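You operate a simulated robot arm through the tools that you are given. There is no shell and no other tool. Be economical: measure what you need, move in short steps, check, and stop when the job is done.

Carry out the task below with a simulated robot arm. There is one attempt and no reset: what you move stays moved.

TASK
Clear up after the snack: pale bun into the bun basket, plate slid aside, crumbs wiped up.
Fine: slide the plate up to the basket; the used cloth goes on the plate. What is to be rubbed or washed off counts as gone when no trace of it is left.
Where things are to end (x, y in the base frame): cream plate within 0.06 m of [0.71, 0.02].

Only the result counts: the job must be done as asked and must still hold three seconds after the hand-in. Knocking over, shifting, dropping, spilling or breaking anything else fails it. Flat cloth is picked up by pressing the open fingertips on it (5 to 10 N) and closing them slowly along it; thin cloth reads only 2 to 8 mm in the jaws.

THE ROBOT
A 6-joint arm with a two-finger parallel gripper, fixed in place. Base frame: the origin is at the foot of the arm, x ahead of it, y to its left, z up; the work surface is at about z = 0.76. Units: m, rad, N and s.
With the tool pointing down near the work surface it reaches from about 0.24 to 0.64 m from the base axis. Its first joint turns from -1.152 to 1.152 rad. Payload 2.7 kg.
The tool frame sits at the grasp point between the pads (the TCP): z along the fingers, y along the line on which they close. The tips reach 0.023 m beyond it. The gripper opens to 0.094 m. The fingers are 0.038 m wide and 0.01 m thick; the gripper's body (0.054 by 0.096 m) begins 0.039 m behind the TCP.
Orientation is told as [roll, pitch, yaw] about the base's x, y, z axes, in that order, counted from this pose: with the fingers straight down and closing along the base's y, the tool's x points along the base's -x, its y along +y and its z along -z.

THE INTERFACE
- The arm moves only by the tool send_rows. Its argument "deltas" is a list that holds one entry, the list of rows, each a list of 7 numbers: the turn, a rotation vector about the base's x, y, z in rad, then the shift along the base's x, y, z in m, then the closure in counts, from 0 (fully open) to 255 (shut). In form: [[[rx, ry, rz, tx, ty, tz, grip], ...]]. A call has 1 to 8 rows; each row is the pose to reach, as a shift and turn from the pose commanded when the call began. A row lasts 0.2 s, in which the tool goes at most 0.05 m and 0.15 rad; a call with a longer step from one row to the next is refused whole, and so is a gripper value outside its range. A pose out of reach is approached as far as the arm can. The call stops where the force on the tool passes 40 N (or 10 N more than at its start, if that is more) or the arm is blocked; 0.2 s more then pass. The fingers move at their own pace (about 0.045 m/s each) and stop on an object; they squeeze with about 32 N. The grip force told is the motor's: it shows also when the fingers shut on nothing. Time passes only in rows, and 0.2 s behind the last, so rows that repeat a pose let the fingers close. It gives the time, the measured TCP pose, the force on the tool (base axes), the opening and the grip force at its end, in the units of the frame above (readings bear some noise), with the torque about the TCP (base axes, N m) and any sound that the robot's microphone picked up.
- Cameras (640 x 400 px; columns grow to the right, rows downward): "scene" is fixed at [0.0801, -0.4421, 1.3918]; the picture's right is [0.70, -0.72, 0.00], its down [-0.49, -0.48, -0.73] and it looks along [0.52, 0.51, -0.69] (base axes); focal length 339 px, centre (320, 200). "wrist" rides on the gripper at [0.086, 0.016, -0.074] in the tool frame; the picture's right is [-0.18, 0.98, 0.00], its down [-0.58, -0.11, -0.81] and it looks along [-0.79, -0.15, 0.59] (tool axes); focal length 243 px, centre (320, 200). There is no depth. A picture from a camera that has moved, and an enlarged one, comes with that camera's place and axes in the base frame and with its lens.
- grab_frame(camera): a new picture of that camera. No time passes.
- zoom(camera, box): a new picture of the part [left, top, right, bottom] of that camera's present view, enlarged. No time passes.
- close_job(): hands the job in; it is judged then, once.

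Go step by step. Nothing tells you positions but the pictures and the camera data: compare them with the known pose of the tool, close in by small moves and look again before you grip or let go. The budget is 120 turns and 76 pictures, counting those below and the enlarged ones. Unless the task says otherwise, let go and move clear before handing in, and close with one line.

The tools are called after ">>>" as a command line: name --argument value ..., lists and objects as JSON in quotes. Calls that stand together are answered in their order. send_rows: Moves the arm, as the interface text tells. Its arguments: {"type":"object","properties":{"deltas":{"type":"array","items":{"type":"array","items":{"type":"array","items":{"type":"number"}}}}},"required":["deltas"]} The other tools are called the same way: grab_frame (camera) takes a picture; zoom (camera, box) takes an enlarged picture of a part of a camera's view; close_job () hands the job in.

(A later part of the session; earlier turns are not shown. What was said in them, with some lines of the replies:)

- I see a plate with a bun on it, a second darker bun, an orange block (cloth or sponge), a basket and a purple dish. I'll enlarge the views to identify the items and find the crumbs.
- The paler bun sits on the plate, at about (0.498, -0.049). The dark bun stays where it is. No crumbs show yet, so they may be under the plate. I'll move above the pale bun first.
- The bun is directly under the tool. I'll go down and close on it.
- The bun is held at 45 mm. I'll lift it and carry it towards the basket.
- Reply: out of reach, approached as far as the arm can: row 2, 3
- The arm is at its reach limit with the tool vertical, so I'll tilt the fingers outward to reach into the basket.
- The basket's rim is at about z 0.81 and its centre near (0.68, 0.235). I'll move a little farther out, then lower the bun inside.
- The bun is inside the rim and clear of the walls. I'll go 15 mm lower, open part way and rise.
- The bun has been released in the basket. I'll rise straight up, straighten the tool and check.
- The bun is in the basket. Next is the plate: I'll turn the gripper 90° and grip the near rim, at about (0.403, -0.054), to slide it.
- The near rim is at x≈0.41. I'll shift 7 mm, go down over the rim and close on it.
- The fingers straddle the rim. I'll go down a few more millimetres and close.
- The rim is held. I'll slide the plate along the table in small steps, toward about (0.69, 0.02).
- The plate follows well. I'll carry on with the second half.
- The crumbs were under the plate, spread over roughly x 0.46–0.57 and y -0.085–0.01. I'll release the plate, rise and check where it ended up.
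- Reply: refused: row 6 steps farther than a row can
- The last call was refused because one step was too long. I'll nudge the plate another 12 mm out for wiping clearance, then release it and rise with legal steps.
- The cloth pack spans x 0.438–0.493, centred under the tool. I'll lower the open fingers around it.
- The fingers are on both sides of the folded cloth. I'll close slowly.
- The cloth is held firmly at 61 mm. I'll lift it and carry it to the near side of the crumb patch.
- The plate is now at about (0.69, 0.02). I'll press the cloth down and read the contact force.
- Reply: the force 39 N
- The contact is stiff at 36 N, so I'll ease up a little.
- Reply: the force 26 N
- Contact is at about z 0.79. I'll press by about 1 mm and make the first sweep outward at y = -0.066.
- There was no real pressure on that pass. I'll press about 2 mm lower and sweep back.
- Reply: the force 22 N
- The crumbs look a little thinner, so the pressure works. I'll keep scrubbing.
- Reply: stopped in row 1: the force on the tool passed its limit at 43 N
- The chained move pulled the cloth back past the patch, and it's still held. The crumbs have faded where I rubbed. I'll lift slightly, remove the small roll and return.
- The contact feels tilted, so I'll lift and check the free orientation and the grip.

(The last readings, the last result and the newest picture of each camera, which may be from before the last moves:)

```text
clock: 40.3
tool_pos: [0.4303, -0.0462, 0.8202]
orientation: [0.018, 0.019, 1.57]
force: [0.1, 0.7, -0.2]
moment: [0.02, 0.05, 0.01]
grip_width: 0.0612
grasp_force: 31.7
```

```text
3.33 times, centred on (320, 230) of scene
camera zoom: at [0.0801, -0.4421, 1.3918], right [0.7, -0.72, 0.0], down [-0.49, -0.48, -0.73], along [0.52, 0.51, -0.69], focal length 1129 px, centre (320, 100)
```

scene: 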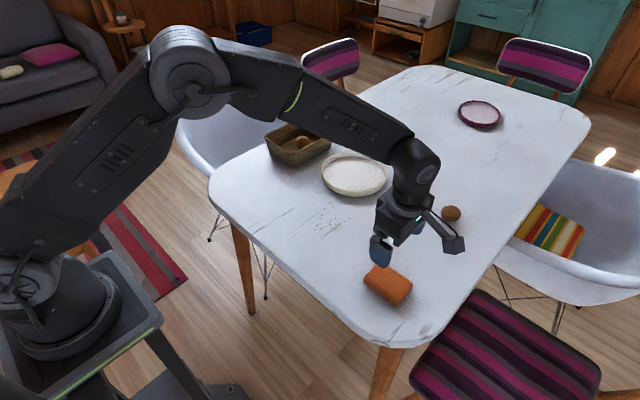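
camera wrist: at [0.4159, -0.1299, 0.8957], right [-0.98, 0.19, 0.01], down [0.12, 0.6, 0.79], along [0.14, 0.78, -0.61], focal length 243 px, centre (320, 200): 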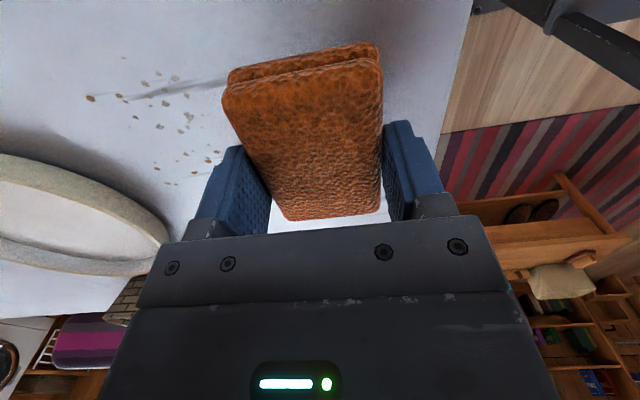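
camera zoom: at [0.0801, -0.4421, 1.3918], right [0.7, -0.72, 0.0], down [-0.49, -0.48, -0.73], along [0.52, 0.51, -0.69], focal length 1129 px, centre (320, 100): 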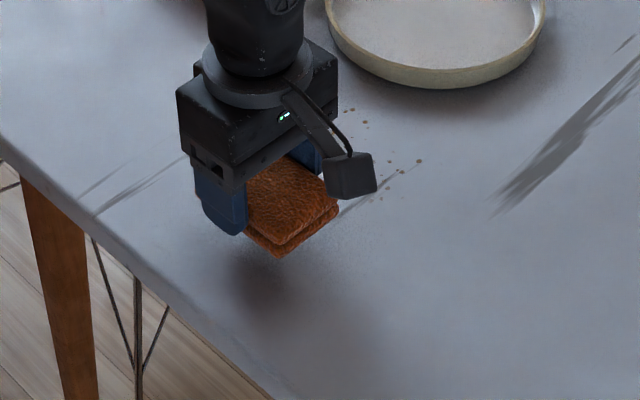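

The cloth sits well in the grip. I'll correct the tilt (rx +0.019, ry -0.018) and come back down to contact.

>>> send_rows --deltas '[[[0.019, -0.018, 0, 0, 0, 0, 255], [0.019, -0.018, 0, 0, 0, -0.015, 255], [0.019, -0.018, 0, 0, 0, -0.025, 255], [0.019, -0.018, 0, 0, 0, -0.0295, 255], [0.019, -0.018, 0, 0, 0, -0.0305, 255], [0.019, -0.018, 0, 0, 0, -0.0305, 255]]]'

```text
clock: 41.7
tool_pos: [0.4314, -0.0453, 0.7905]
orientation: [-0.004, 0.0, 1.568]
force: [-4.1, 4.5, 14.3]
moment: [0.09, 0.62, -0.15]
grip_width: 0.0614
grasp_force: 31.5
```

Contact is about 14 N and level. I'll sweep outward with a gentle start.

>>> send_rows --deltas '[[[0, 0, 0, 0.008, 0, 0, 255], [0, 0, 0, 0.022, 0, 0, 255], [0, 0, 0, 0.038, 0, 0, 255], [0, 0, 0, 0.054, 0, 0, 255], [0, 0, 0, 0.07, 0, 0, 255], [0, 0, 0, 0.086, 0, 0, 255], [0, 0, 0, 0.102, 0, 0, 255], [0, 0, 0, 0.116, 0, 0, 255]]]'

```text
clock: 43.5
tool_pos: [0.5465, -0.0452, 0.7901]
orientation: [-0.004, 0.0, 1.57]
force: [-1.9, 0.7, 2.3]
moment: [-0.01, 0.11, -0.05]
grip_width: 0.061
grasp_force: 32.3
```

The pressure fades at the far end, so I'll lower 1 mm there, shift sideways to y≈-0.02 and sweep back.

>>> send_rows --deltas '[[[0, 0, 0, 0, 0.01, -0.0012, 255], [0, 0, 0, 0, 0.025, -0.0012, 255], [0, 0, 0, -0.015, 0.025, -0.0011, 255], [0, 0, 0, -0.033, 0.025, -0.001, 255], [0, 0, 0, -0.051, 0.025, -0.0008, 255], [0, 0, 0, -0.069, 0.025, -0.0006, 255], [0, 0, 0, -0.088, 0.025, -0.0005, 255], [0, 0, 0, -0.108, 0.025, -0.0004, 255]]]'

>>> zoom --camera "scene" --box '[280, 170, 400, 260]'

```text
clock: 45.3
tool_pos: [0.4366, -0.0217, 0.7898]
orientation: [-0.003, 0.001, 1.567]
force: [4.3, -0.3, 7.7]
moment: [-0.03, -0.03, 0.0]
grip_width: 0.0611
grasp_force: 32.3
```

```text
4.44 times, centred on (340, 215) of scene
camera zoom: at [0.0801, -0.4421, 1.3918], right [0.7, -0.72, 0.0], down [-0.49, -0.48, -0.73], along [0.52, 0.51, -0.69], focal length 1506 px, centre (231, 133)
```

zoom: 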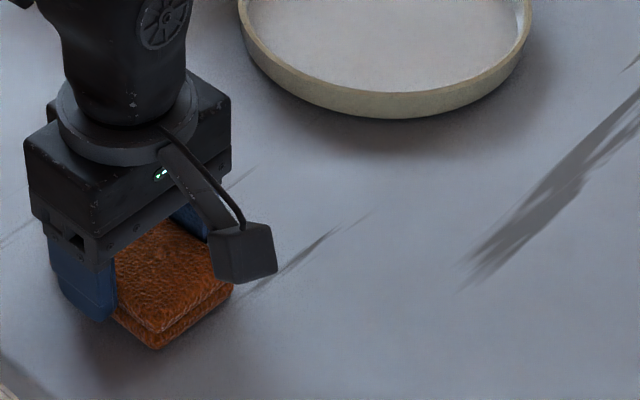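

The visible area is now clear. I'll do one more out-and-back loop over the whole patch to be sure.

>>> send_rows --deltas '[[[0, 0, 0, 0.008, 0, -0.0003, 255], [0, 0, 0, 0.023, 0, -0.0004, 255], [0, 0, 0, 0.039, 0, -0.0006, 255], [0, 0, 0, 0.055, 0, -0.0008, 255], [0, 0, 0, 0.071, 0, -0.001, 255], [0, 0, 0, 0.087, 0, -0.0011, 255], [0, 0, 0, 0.103, 0, -0.0012, 255], [0, 0, 0, 0.116, 0, -0.0012, 255]]]'

>>> zoom --camera "scene" --box '[260, 160, 400, 265]'

```text
clock: 47.1
tool_pos: [0.5555, -0.0203, 0.7909]
orientation: [-0.005, -0.001, 1.568]
force: [-14.6, 2.3, 30.4]
moment: [-0.07, 0.52, -0.02]
grip_width: 0.0612
grasp_force: 32.0
```

```text
3.81 times, centred on (330, 212) of scene
camera zoom: at [0.0793, -0.442, 1.3919], right [0.7, -0.72, 0.0], down [-0.49, -0.48, -0.73], along [0.52, 0.51, -0.69], focal length 1291 px, centre (282, 152)
```

zoom: 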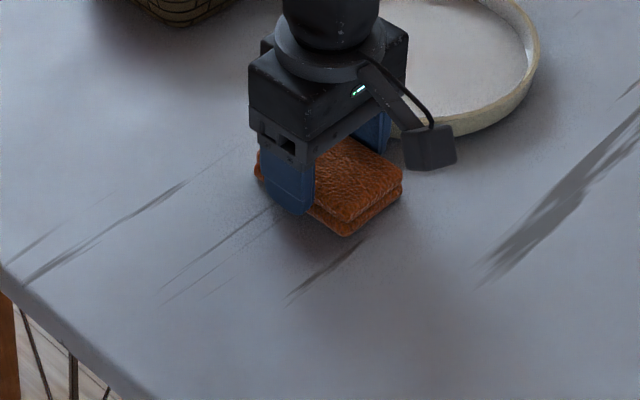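

That part is clean. I'll wipe sideways along the far edge of the patch, then lift and inspect.

>>> send_rows --deltas '[[[0, 0, 0, -0.002, -0.005, 0.0008, 255], [0, 0, 0, -0.004, -0.02, 0.0008, 255], [0, 0, 0, -0.004, -0.035, 0.0008, 255], [0, 0, 0, -0.004, -0.052, 0.0008, 255], [0, 0, 0, -0.004, -0.052, 0.02, 255], [0, 0, 0, -0.03, -0.052, 0.05, 255], [0, 0, 0, -0.07, -0.052, 0.07, 255], [0, 0, 0, -0.11, -0.052, 0.09, 255]]]'

>>> zoom --camera "scene" --box '[280, 170, 400, 260]'

>>> grab_frame --camera "wrist"

```text
clock: 48.9
tool_pos: [0.4435, -0.073, 0.878]
orientation: [-0.003, 0.0, 1.567]
force: [0.2, -0.2, -1.0]
moment: [0.02, 0.01, -0.05]
grip_width: 0.0614
grasp_force: 32.1
```

```text
4.44 times, centred on (340, 215) of scene
camera zoom: at [0.0802, -0.4421, 1.3918], right [0.7, -0.72, 0.0], down [-0.49, -0.48, -0.73], along [0.52, 0.51, -0.69], focal length 1506 px, centre (231, 133)
```

zoom: 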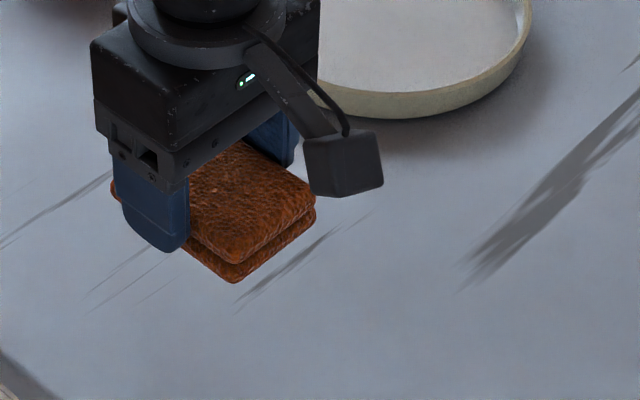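

```text
32 pictures are left
camera wrist: at [0.4273, -0.1588, 0.9516], right [-0.98, 0.19, 0.0], down [0.11, 0.58, 0.81], along [0.15, 0.79, -0.59], focal length 243 px, centre (320, 200)
```

wrist: 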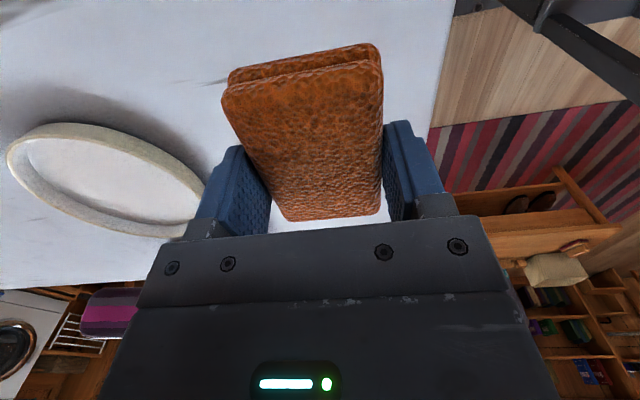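

The visible part is clean. I'll move the arm aside to check the whole patch, still holding the cloth.

>>> send_rows --deltas '[[[0, 0, 0, -0.01, 0.045, 0.01, 255], [0, 0, 0, -0.02, 0.09, 0.02, 255], [0, 0, 0, -0.02, 0.135, 0.03, 255], [0, 0, 0, -0.02, 0.18, 0.03, 255], [0, 0, 0, -0.02, 0.22, 0.03, 255], [0, 0, 0, -0.02, 0.22, 0.03, 255]]]'

>>> zoom --camera "scene" --box '[280, 170, 400, 260]'

>>> grab_frame --camera "scene"

```text
clock: 50.3
tool_pos: [0.4237, 0.1469, 0.9083]
orientation: [-0.001, 0.002, 1.567]
force: [0.4, -1.1, -0.3]
moment: [-0.01, 0.0, 0.04]
grip_width: 0.0616
grasp_force: 31.7
```

```text
4.44 times, centred on (340, 215) of scene
camera zoom: at [0.0802, -0.442, 1.3918], right [0.7, -0.72, 0.0], down [-0.49, -0.48, -0.73], along [0.52, 0.51, -0.69], focal length 1506 px, centre (231, 133)
```

zoom: 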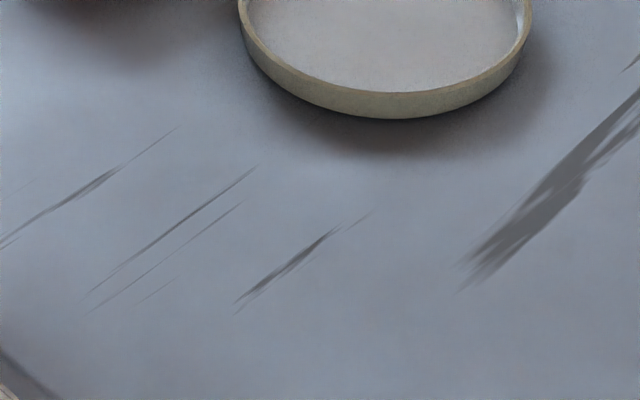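

```text
30 pictures are left
```

scene: 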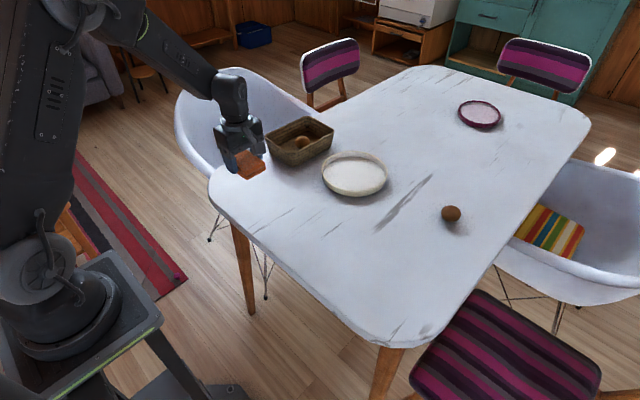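

All crumbs are gone. Next I'll turn the gripper so it closes sideways and carry the cloth to the front of the plate.

>>> send_rows --deltas '[[[0, 0, -0.145, 0, -0.01, 0.01, 255], [0, 0, -0.29, 0, -0.02, 0.02, 255], [0, 0, -0.435, 0.01, -0.035, 0.02, 255], [0, 0, -0.58, 0.02, -0.05, 0.02, 255], [0, 0, -0.725, 0.035, -0.065, 0.02, 255], [0, 0, -0.87, 0.05, -0.08, 0.02, 255], [0, 0, -1.015, 0.065, -0.095, 0.02, 255], [0, 0, -1.16, 0.08, -0.11, 0.02, 255]]]'

>>> send_rows --deltas '[[[0, 0, -0.14, 0.03, -0.01, 0, 255], [0, 0, -0.28, 0.06, -0.018, 0, 255], [0, 0, -0.409, 0.09, -0.018, 0, 255], [0, 0, -0.409, 0.1, -0.018, 0, 255], [0, 0, -0.409, 0.1, -0.018, 0, 255]]]'

>>> grab_frame --camera "wrist"

```text
clock: 52.1
tool_pos: [0.5052, 0.0382, 0.927]
orientation: [-0.003, 0.0, 0.407]
force: [-0.5, 0.0, -1.3]
moment: [-0.02, -0.02, -0.01]
grip_width: 0.0612
grasp_force: 31.8
```

```text
clock: 53.3
tool_pos: [0.6053, 0.0197, 0.9278]
orientation: [-0.002, 0.0, -0.002]
force: [0.1, 0.5, -0.5]
moment: [0.0, 0.04, 0.04]
grip_width: 0.0611
grasp_force: 31.7
```

```text
29 pictures are left
camera wrist: at [0.5193, 0.0367, 1.0007], right [0.19, 0.98, 0.0], down [0.58, -0.11, 0.81], along [0.79, -0.15, -0.59], focal length 243 px, centre (320, 200)
```

wrist: 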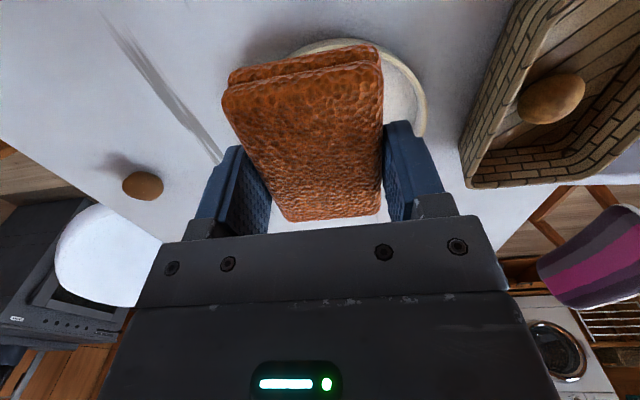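

The basket is well clear. I'll tilt the tool outward 0.3 rad while advancing over the plate.

>>> send_rows --deltas '[[[0, -0.1, 0, 0.01, 0, 0, 255], [0, -0.2, 0, 0.025, 0, -0.01, 255], [0, -0.3, 0, 0.045, 0, -0.02, 255], [0, -0.3, 0, 0.065, 0, -0.04, 255], [0, -0.3, 0, 0.078, 0, -0.07, 255], [0, -0.3, 0, 0.078, 0, -0.085, 255], [0, -0.3, 0, 0.078, 0, -0.085, 255]]]'

>>> zoom --camera "scene" --box '[280, 100, 440, 220]'

>>> grab_frame --camera "wrist"

```text
clock: 54.9
tool_pos: [0.6841, 0.0191, 0.8434]
orientation: [-0.003, -0.301, 0.0]
force: [0.6, -0.3, -1.0]
moment: [-0.01, 0.0, 0.03]
grip_width: 0.0612
grasp_force: 31.7
```

```text
3.33 times, centred on (360, 160) of scene
camera zoom: at [0.0801, -0.4421, 1.3918], right [0.7, -0.72, 0.0], down [-0.49, -0.48, -0.73], along [0.52, 0.51, -0.69], focal length 1129 px, centre (187, 333)
```

zoom: 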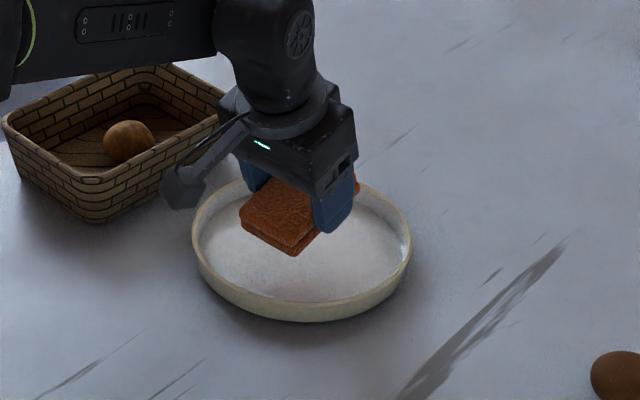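

```text
27 pictures are left
camera wrist: at [0.5793, 0.0358, 0.8878], right [0.18, 0.98, 0.05], down [0.32, -0.11, 0.94], along [0.93, -0.15, -0.33], focal length 243 px, centre (320, 200)
```

wrist: 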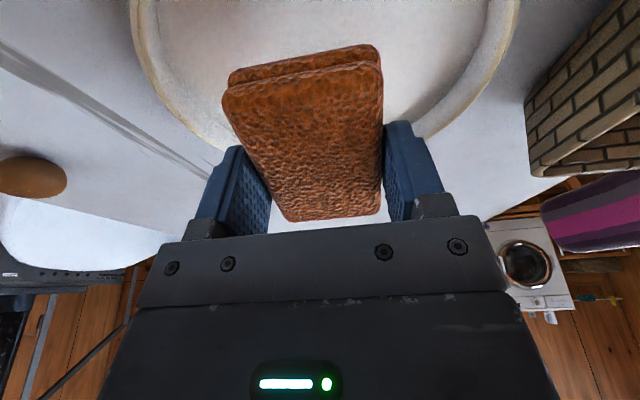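

The cloth hangs over the middle of the plate. I'll lower it gently until its near edge touches.

>>> send_rows --deltas '[[[0, 0, 0, 0, 0, -0.012, 255], [0, 0, 0, 0, 0, -0.022, 255], [0, 0, 0, 0, 0, -0.027, 255], [0, 0, 0, 0, 0, -0.029, 255]]]'

>>> zoom --camera "scene" --box '[280, 100, 440, 220]'

```text
clock: 55.9
tool_pos: [0.6831, 0.0187, 0.8127]
orientation: [-0.002, -0.3, 0.001]
force: [0.8, -0.1, -0.3]
moment: [-0.03, 0.0, 0.02]
grip_width: 0.0612
grasp_force: 32.0
```

```text
3.33 times, centred on (360, 160) of scene
camera zoom: at [0.0801, -0.4421, 1.3918], right [0.7, -0.72, 0.0], down [-0.49, -0.48, -0.73], along [0.52, 0.51, -0.69], focal length 1129 px, centre (187, 333)
```

zoom: 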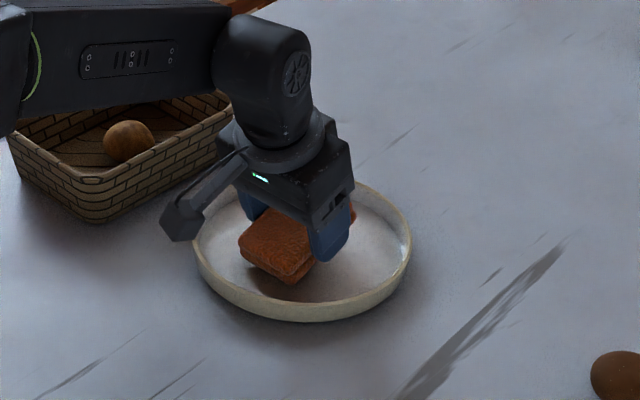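

It's just above the plate floor. I'll go 3 mm lower and open slowly.

>>> send_rows --deltas '[[[0, 0, 0, 0, 0, -0.003, 255], [0, 0, 0, 0, 0, -0.003, 90], [0, 0, 0, 0, 0, -0.003, 70], [0, 0, 0, 0, 0, -0.003, 50], [0, 0, 0, 0, 0, -0.003, 40], [0, 0, 0, 0, 0, -0.003, 40]]]'

>>> grab_frame --camera "wrist"

>>> zoom --camera "scene" --box '[280, 100, 440, 220]'

```text
clock: 57.3
tool_pos: [0.6828, 0.019, 0.8114]
orientation: [-0.001, -0.301, 0.001]
force: [0.2, 0.8, -0.1]
moment: [0.02, 0.06, -0.01]
grip_width: 0.079
grasp_force: 0.0
```

```text
25 pictures are left
camera wrist: at [0.5785, 0.0359, 0.8559], right [0.18, 0.98, 0.05], down [0.32, -0.11, 0.94], along [0.93, -0.15, -0.33], focal length 243 px, centre (320, 200)
```

wrist: 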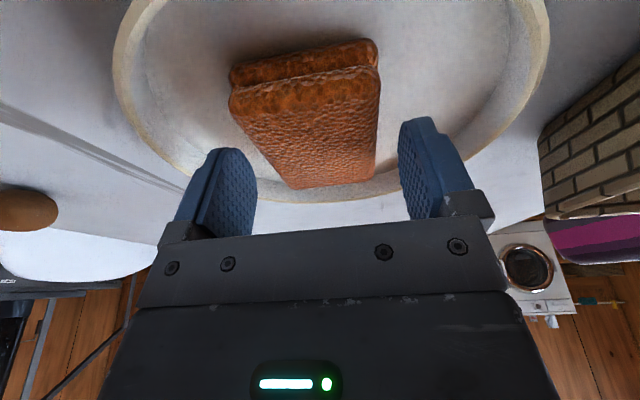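

```text
3.33 times, centred on (360, 160) of scene
camera zoom: at [0.0801, -0.4421, 1.3918], right [0.7, -0.72, 0.0], down [-0.49, -0.48, -0.73], along [0.52, 0.51, -0.69], focal length 1129 px, centre (187, 333)
```

zoom: 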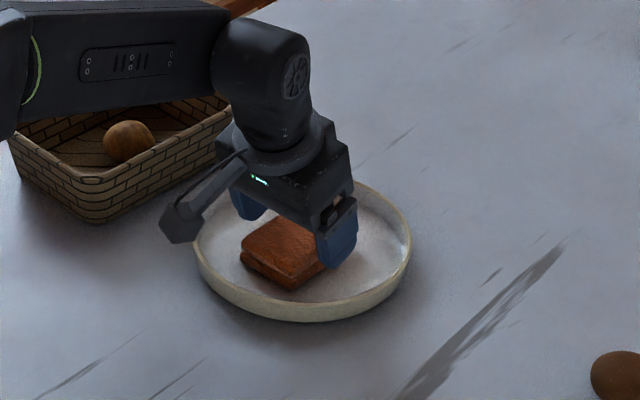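

The cloth lies flat on the plate. I'll rise, back away and take a final look.

>>> send_rows --deltas '[[[0, 0, 0, 0, 0, 0.03, 40], [0, 0, 0, 0, 0, 0.07, 40], [0, 0, 0, 0, 0, 0.11, 40], [0, 0.1, 0, -0.03, 0, 0.14, 20], [0, 0.2, 0, -0.075, 0, 0.15, 0], [0, 0.3, 0, -0.12, 0, 0.16, 0], [0, 0.3, 0, -0.165, 0, 0.17, 0], [0, 0.3, 0, -0.21, 0, 0.18, 0]]]'

>>> send_rows --deltas '[[[0, 0, 0, -0.04, 0.02, 0.02, 0], [0, 0, 0, -0.08, 0.04, 0.04, 0], [0, 0, 0, -0.1, 0.08, 0.06, 0], [0, 0, 0, -0.1, 0.12, 0.08, 0], [0, 0, 0, -0.1, 0.12, 0.08, 0]]]'

>>> grab_frame --camera "scene"

>>> zoom --camera "scene" --box '[250, 100, 450, 250]'

```text
clock: 59.1
tool_pos: [0.4718, 0.0198, 0.9904]
orientation: [-0.001, 0.0, 0.0]
force: [-0.1, -0.1, 0.4]
moment: [0.03, 0.02, 0.01]
grip_width: 0.0941
grasp_force: 0.0
```

```text
clock: 60.3
tool_pos: [0.3706, 0.1401, 1.069]
orientation: [-0.002, 0.0, 0.0]
force: [0.3, -0.2, -0.3]
moment: [0.03, 0.0, 0.02]
grip_width: 0.094
grasp_force: 0.0
```

```text
23 pictures are left
```

scene: 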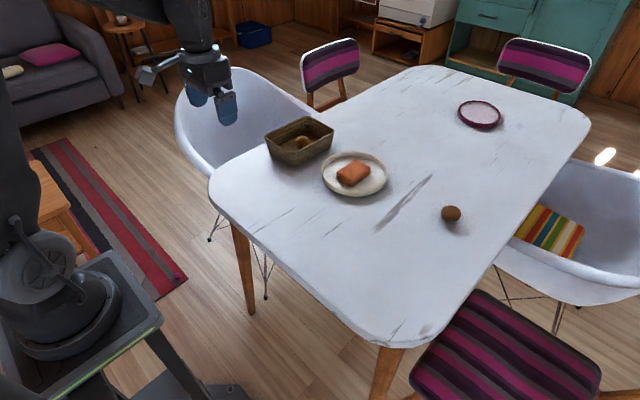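

```text
2.67 times, centred on (350, 175) of scene
camera zoom: at [0.0801, -0.442, 1.3918], right [0.7, -0.72, 0.0], down [-0.49, -0.48, -0.73], along [0.52, 0.51, -0.69], focal length 903 px, centre (240, 267)
```

zoom: 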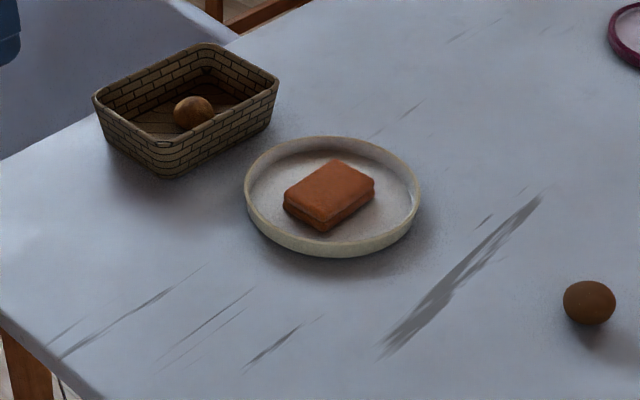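

The bun, plate and cloth are all in place. I'll take one close look at the wiped area before handing in.

>>> zoom --camera "scene" --box '[300, 190, 364, 236]'

>>> zoom --camera "wrist" --box '[120, 0, 340, 140]'

```text
8.70 times, centred on (332, 213) of scene
camera zoom: at [0.0801, -0.442, 1.3918], right [0.7, -0.72, 0.0], down [-0.49, -0.48, -0.73], along [0.52, 0.51, -0.69], focal length 2946 px, centre (216, 87)
```

zoom: 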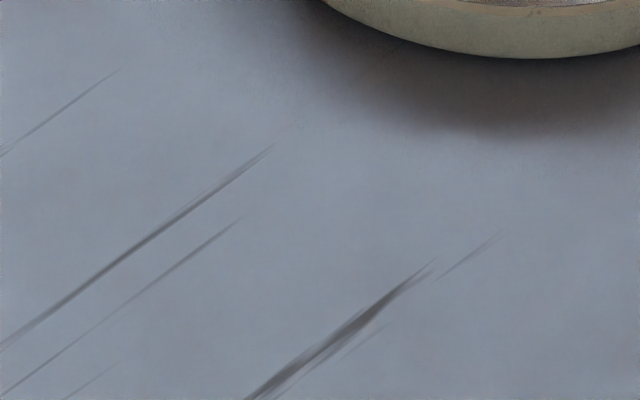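

```text
2.86 times, centred on (230, 70) of wrist
camera zoom: at [0.2847, 0.156, 1.1433], right [0.18, 0.98, 0.0], down [0.58, -0.11, 0.81], along [0.79, -0.15, -0.59], focal length 693 px, centre (577, 571)
```

zoom: 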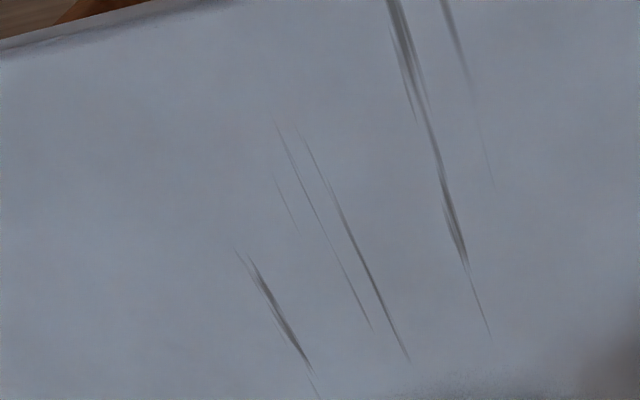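

No trace of the crumbs is left; the remaining streaks are the table's own marks. I'm handing in.

>>> close_job

```text
The job is handed in.
```

The pale bun is in the basket and the plate is slid over to about (0.69, 0.02). The crumbs, which were under the plate, are wiped up with no trace left, and the used cloth lies on the plate.
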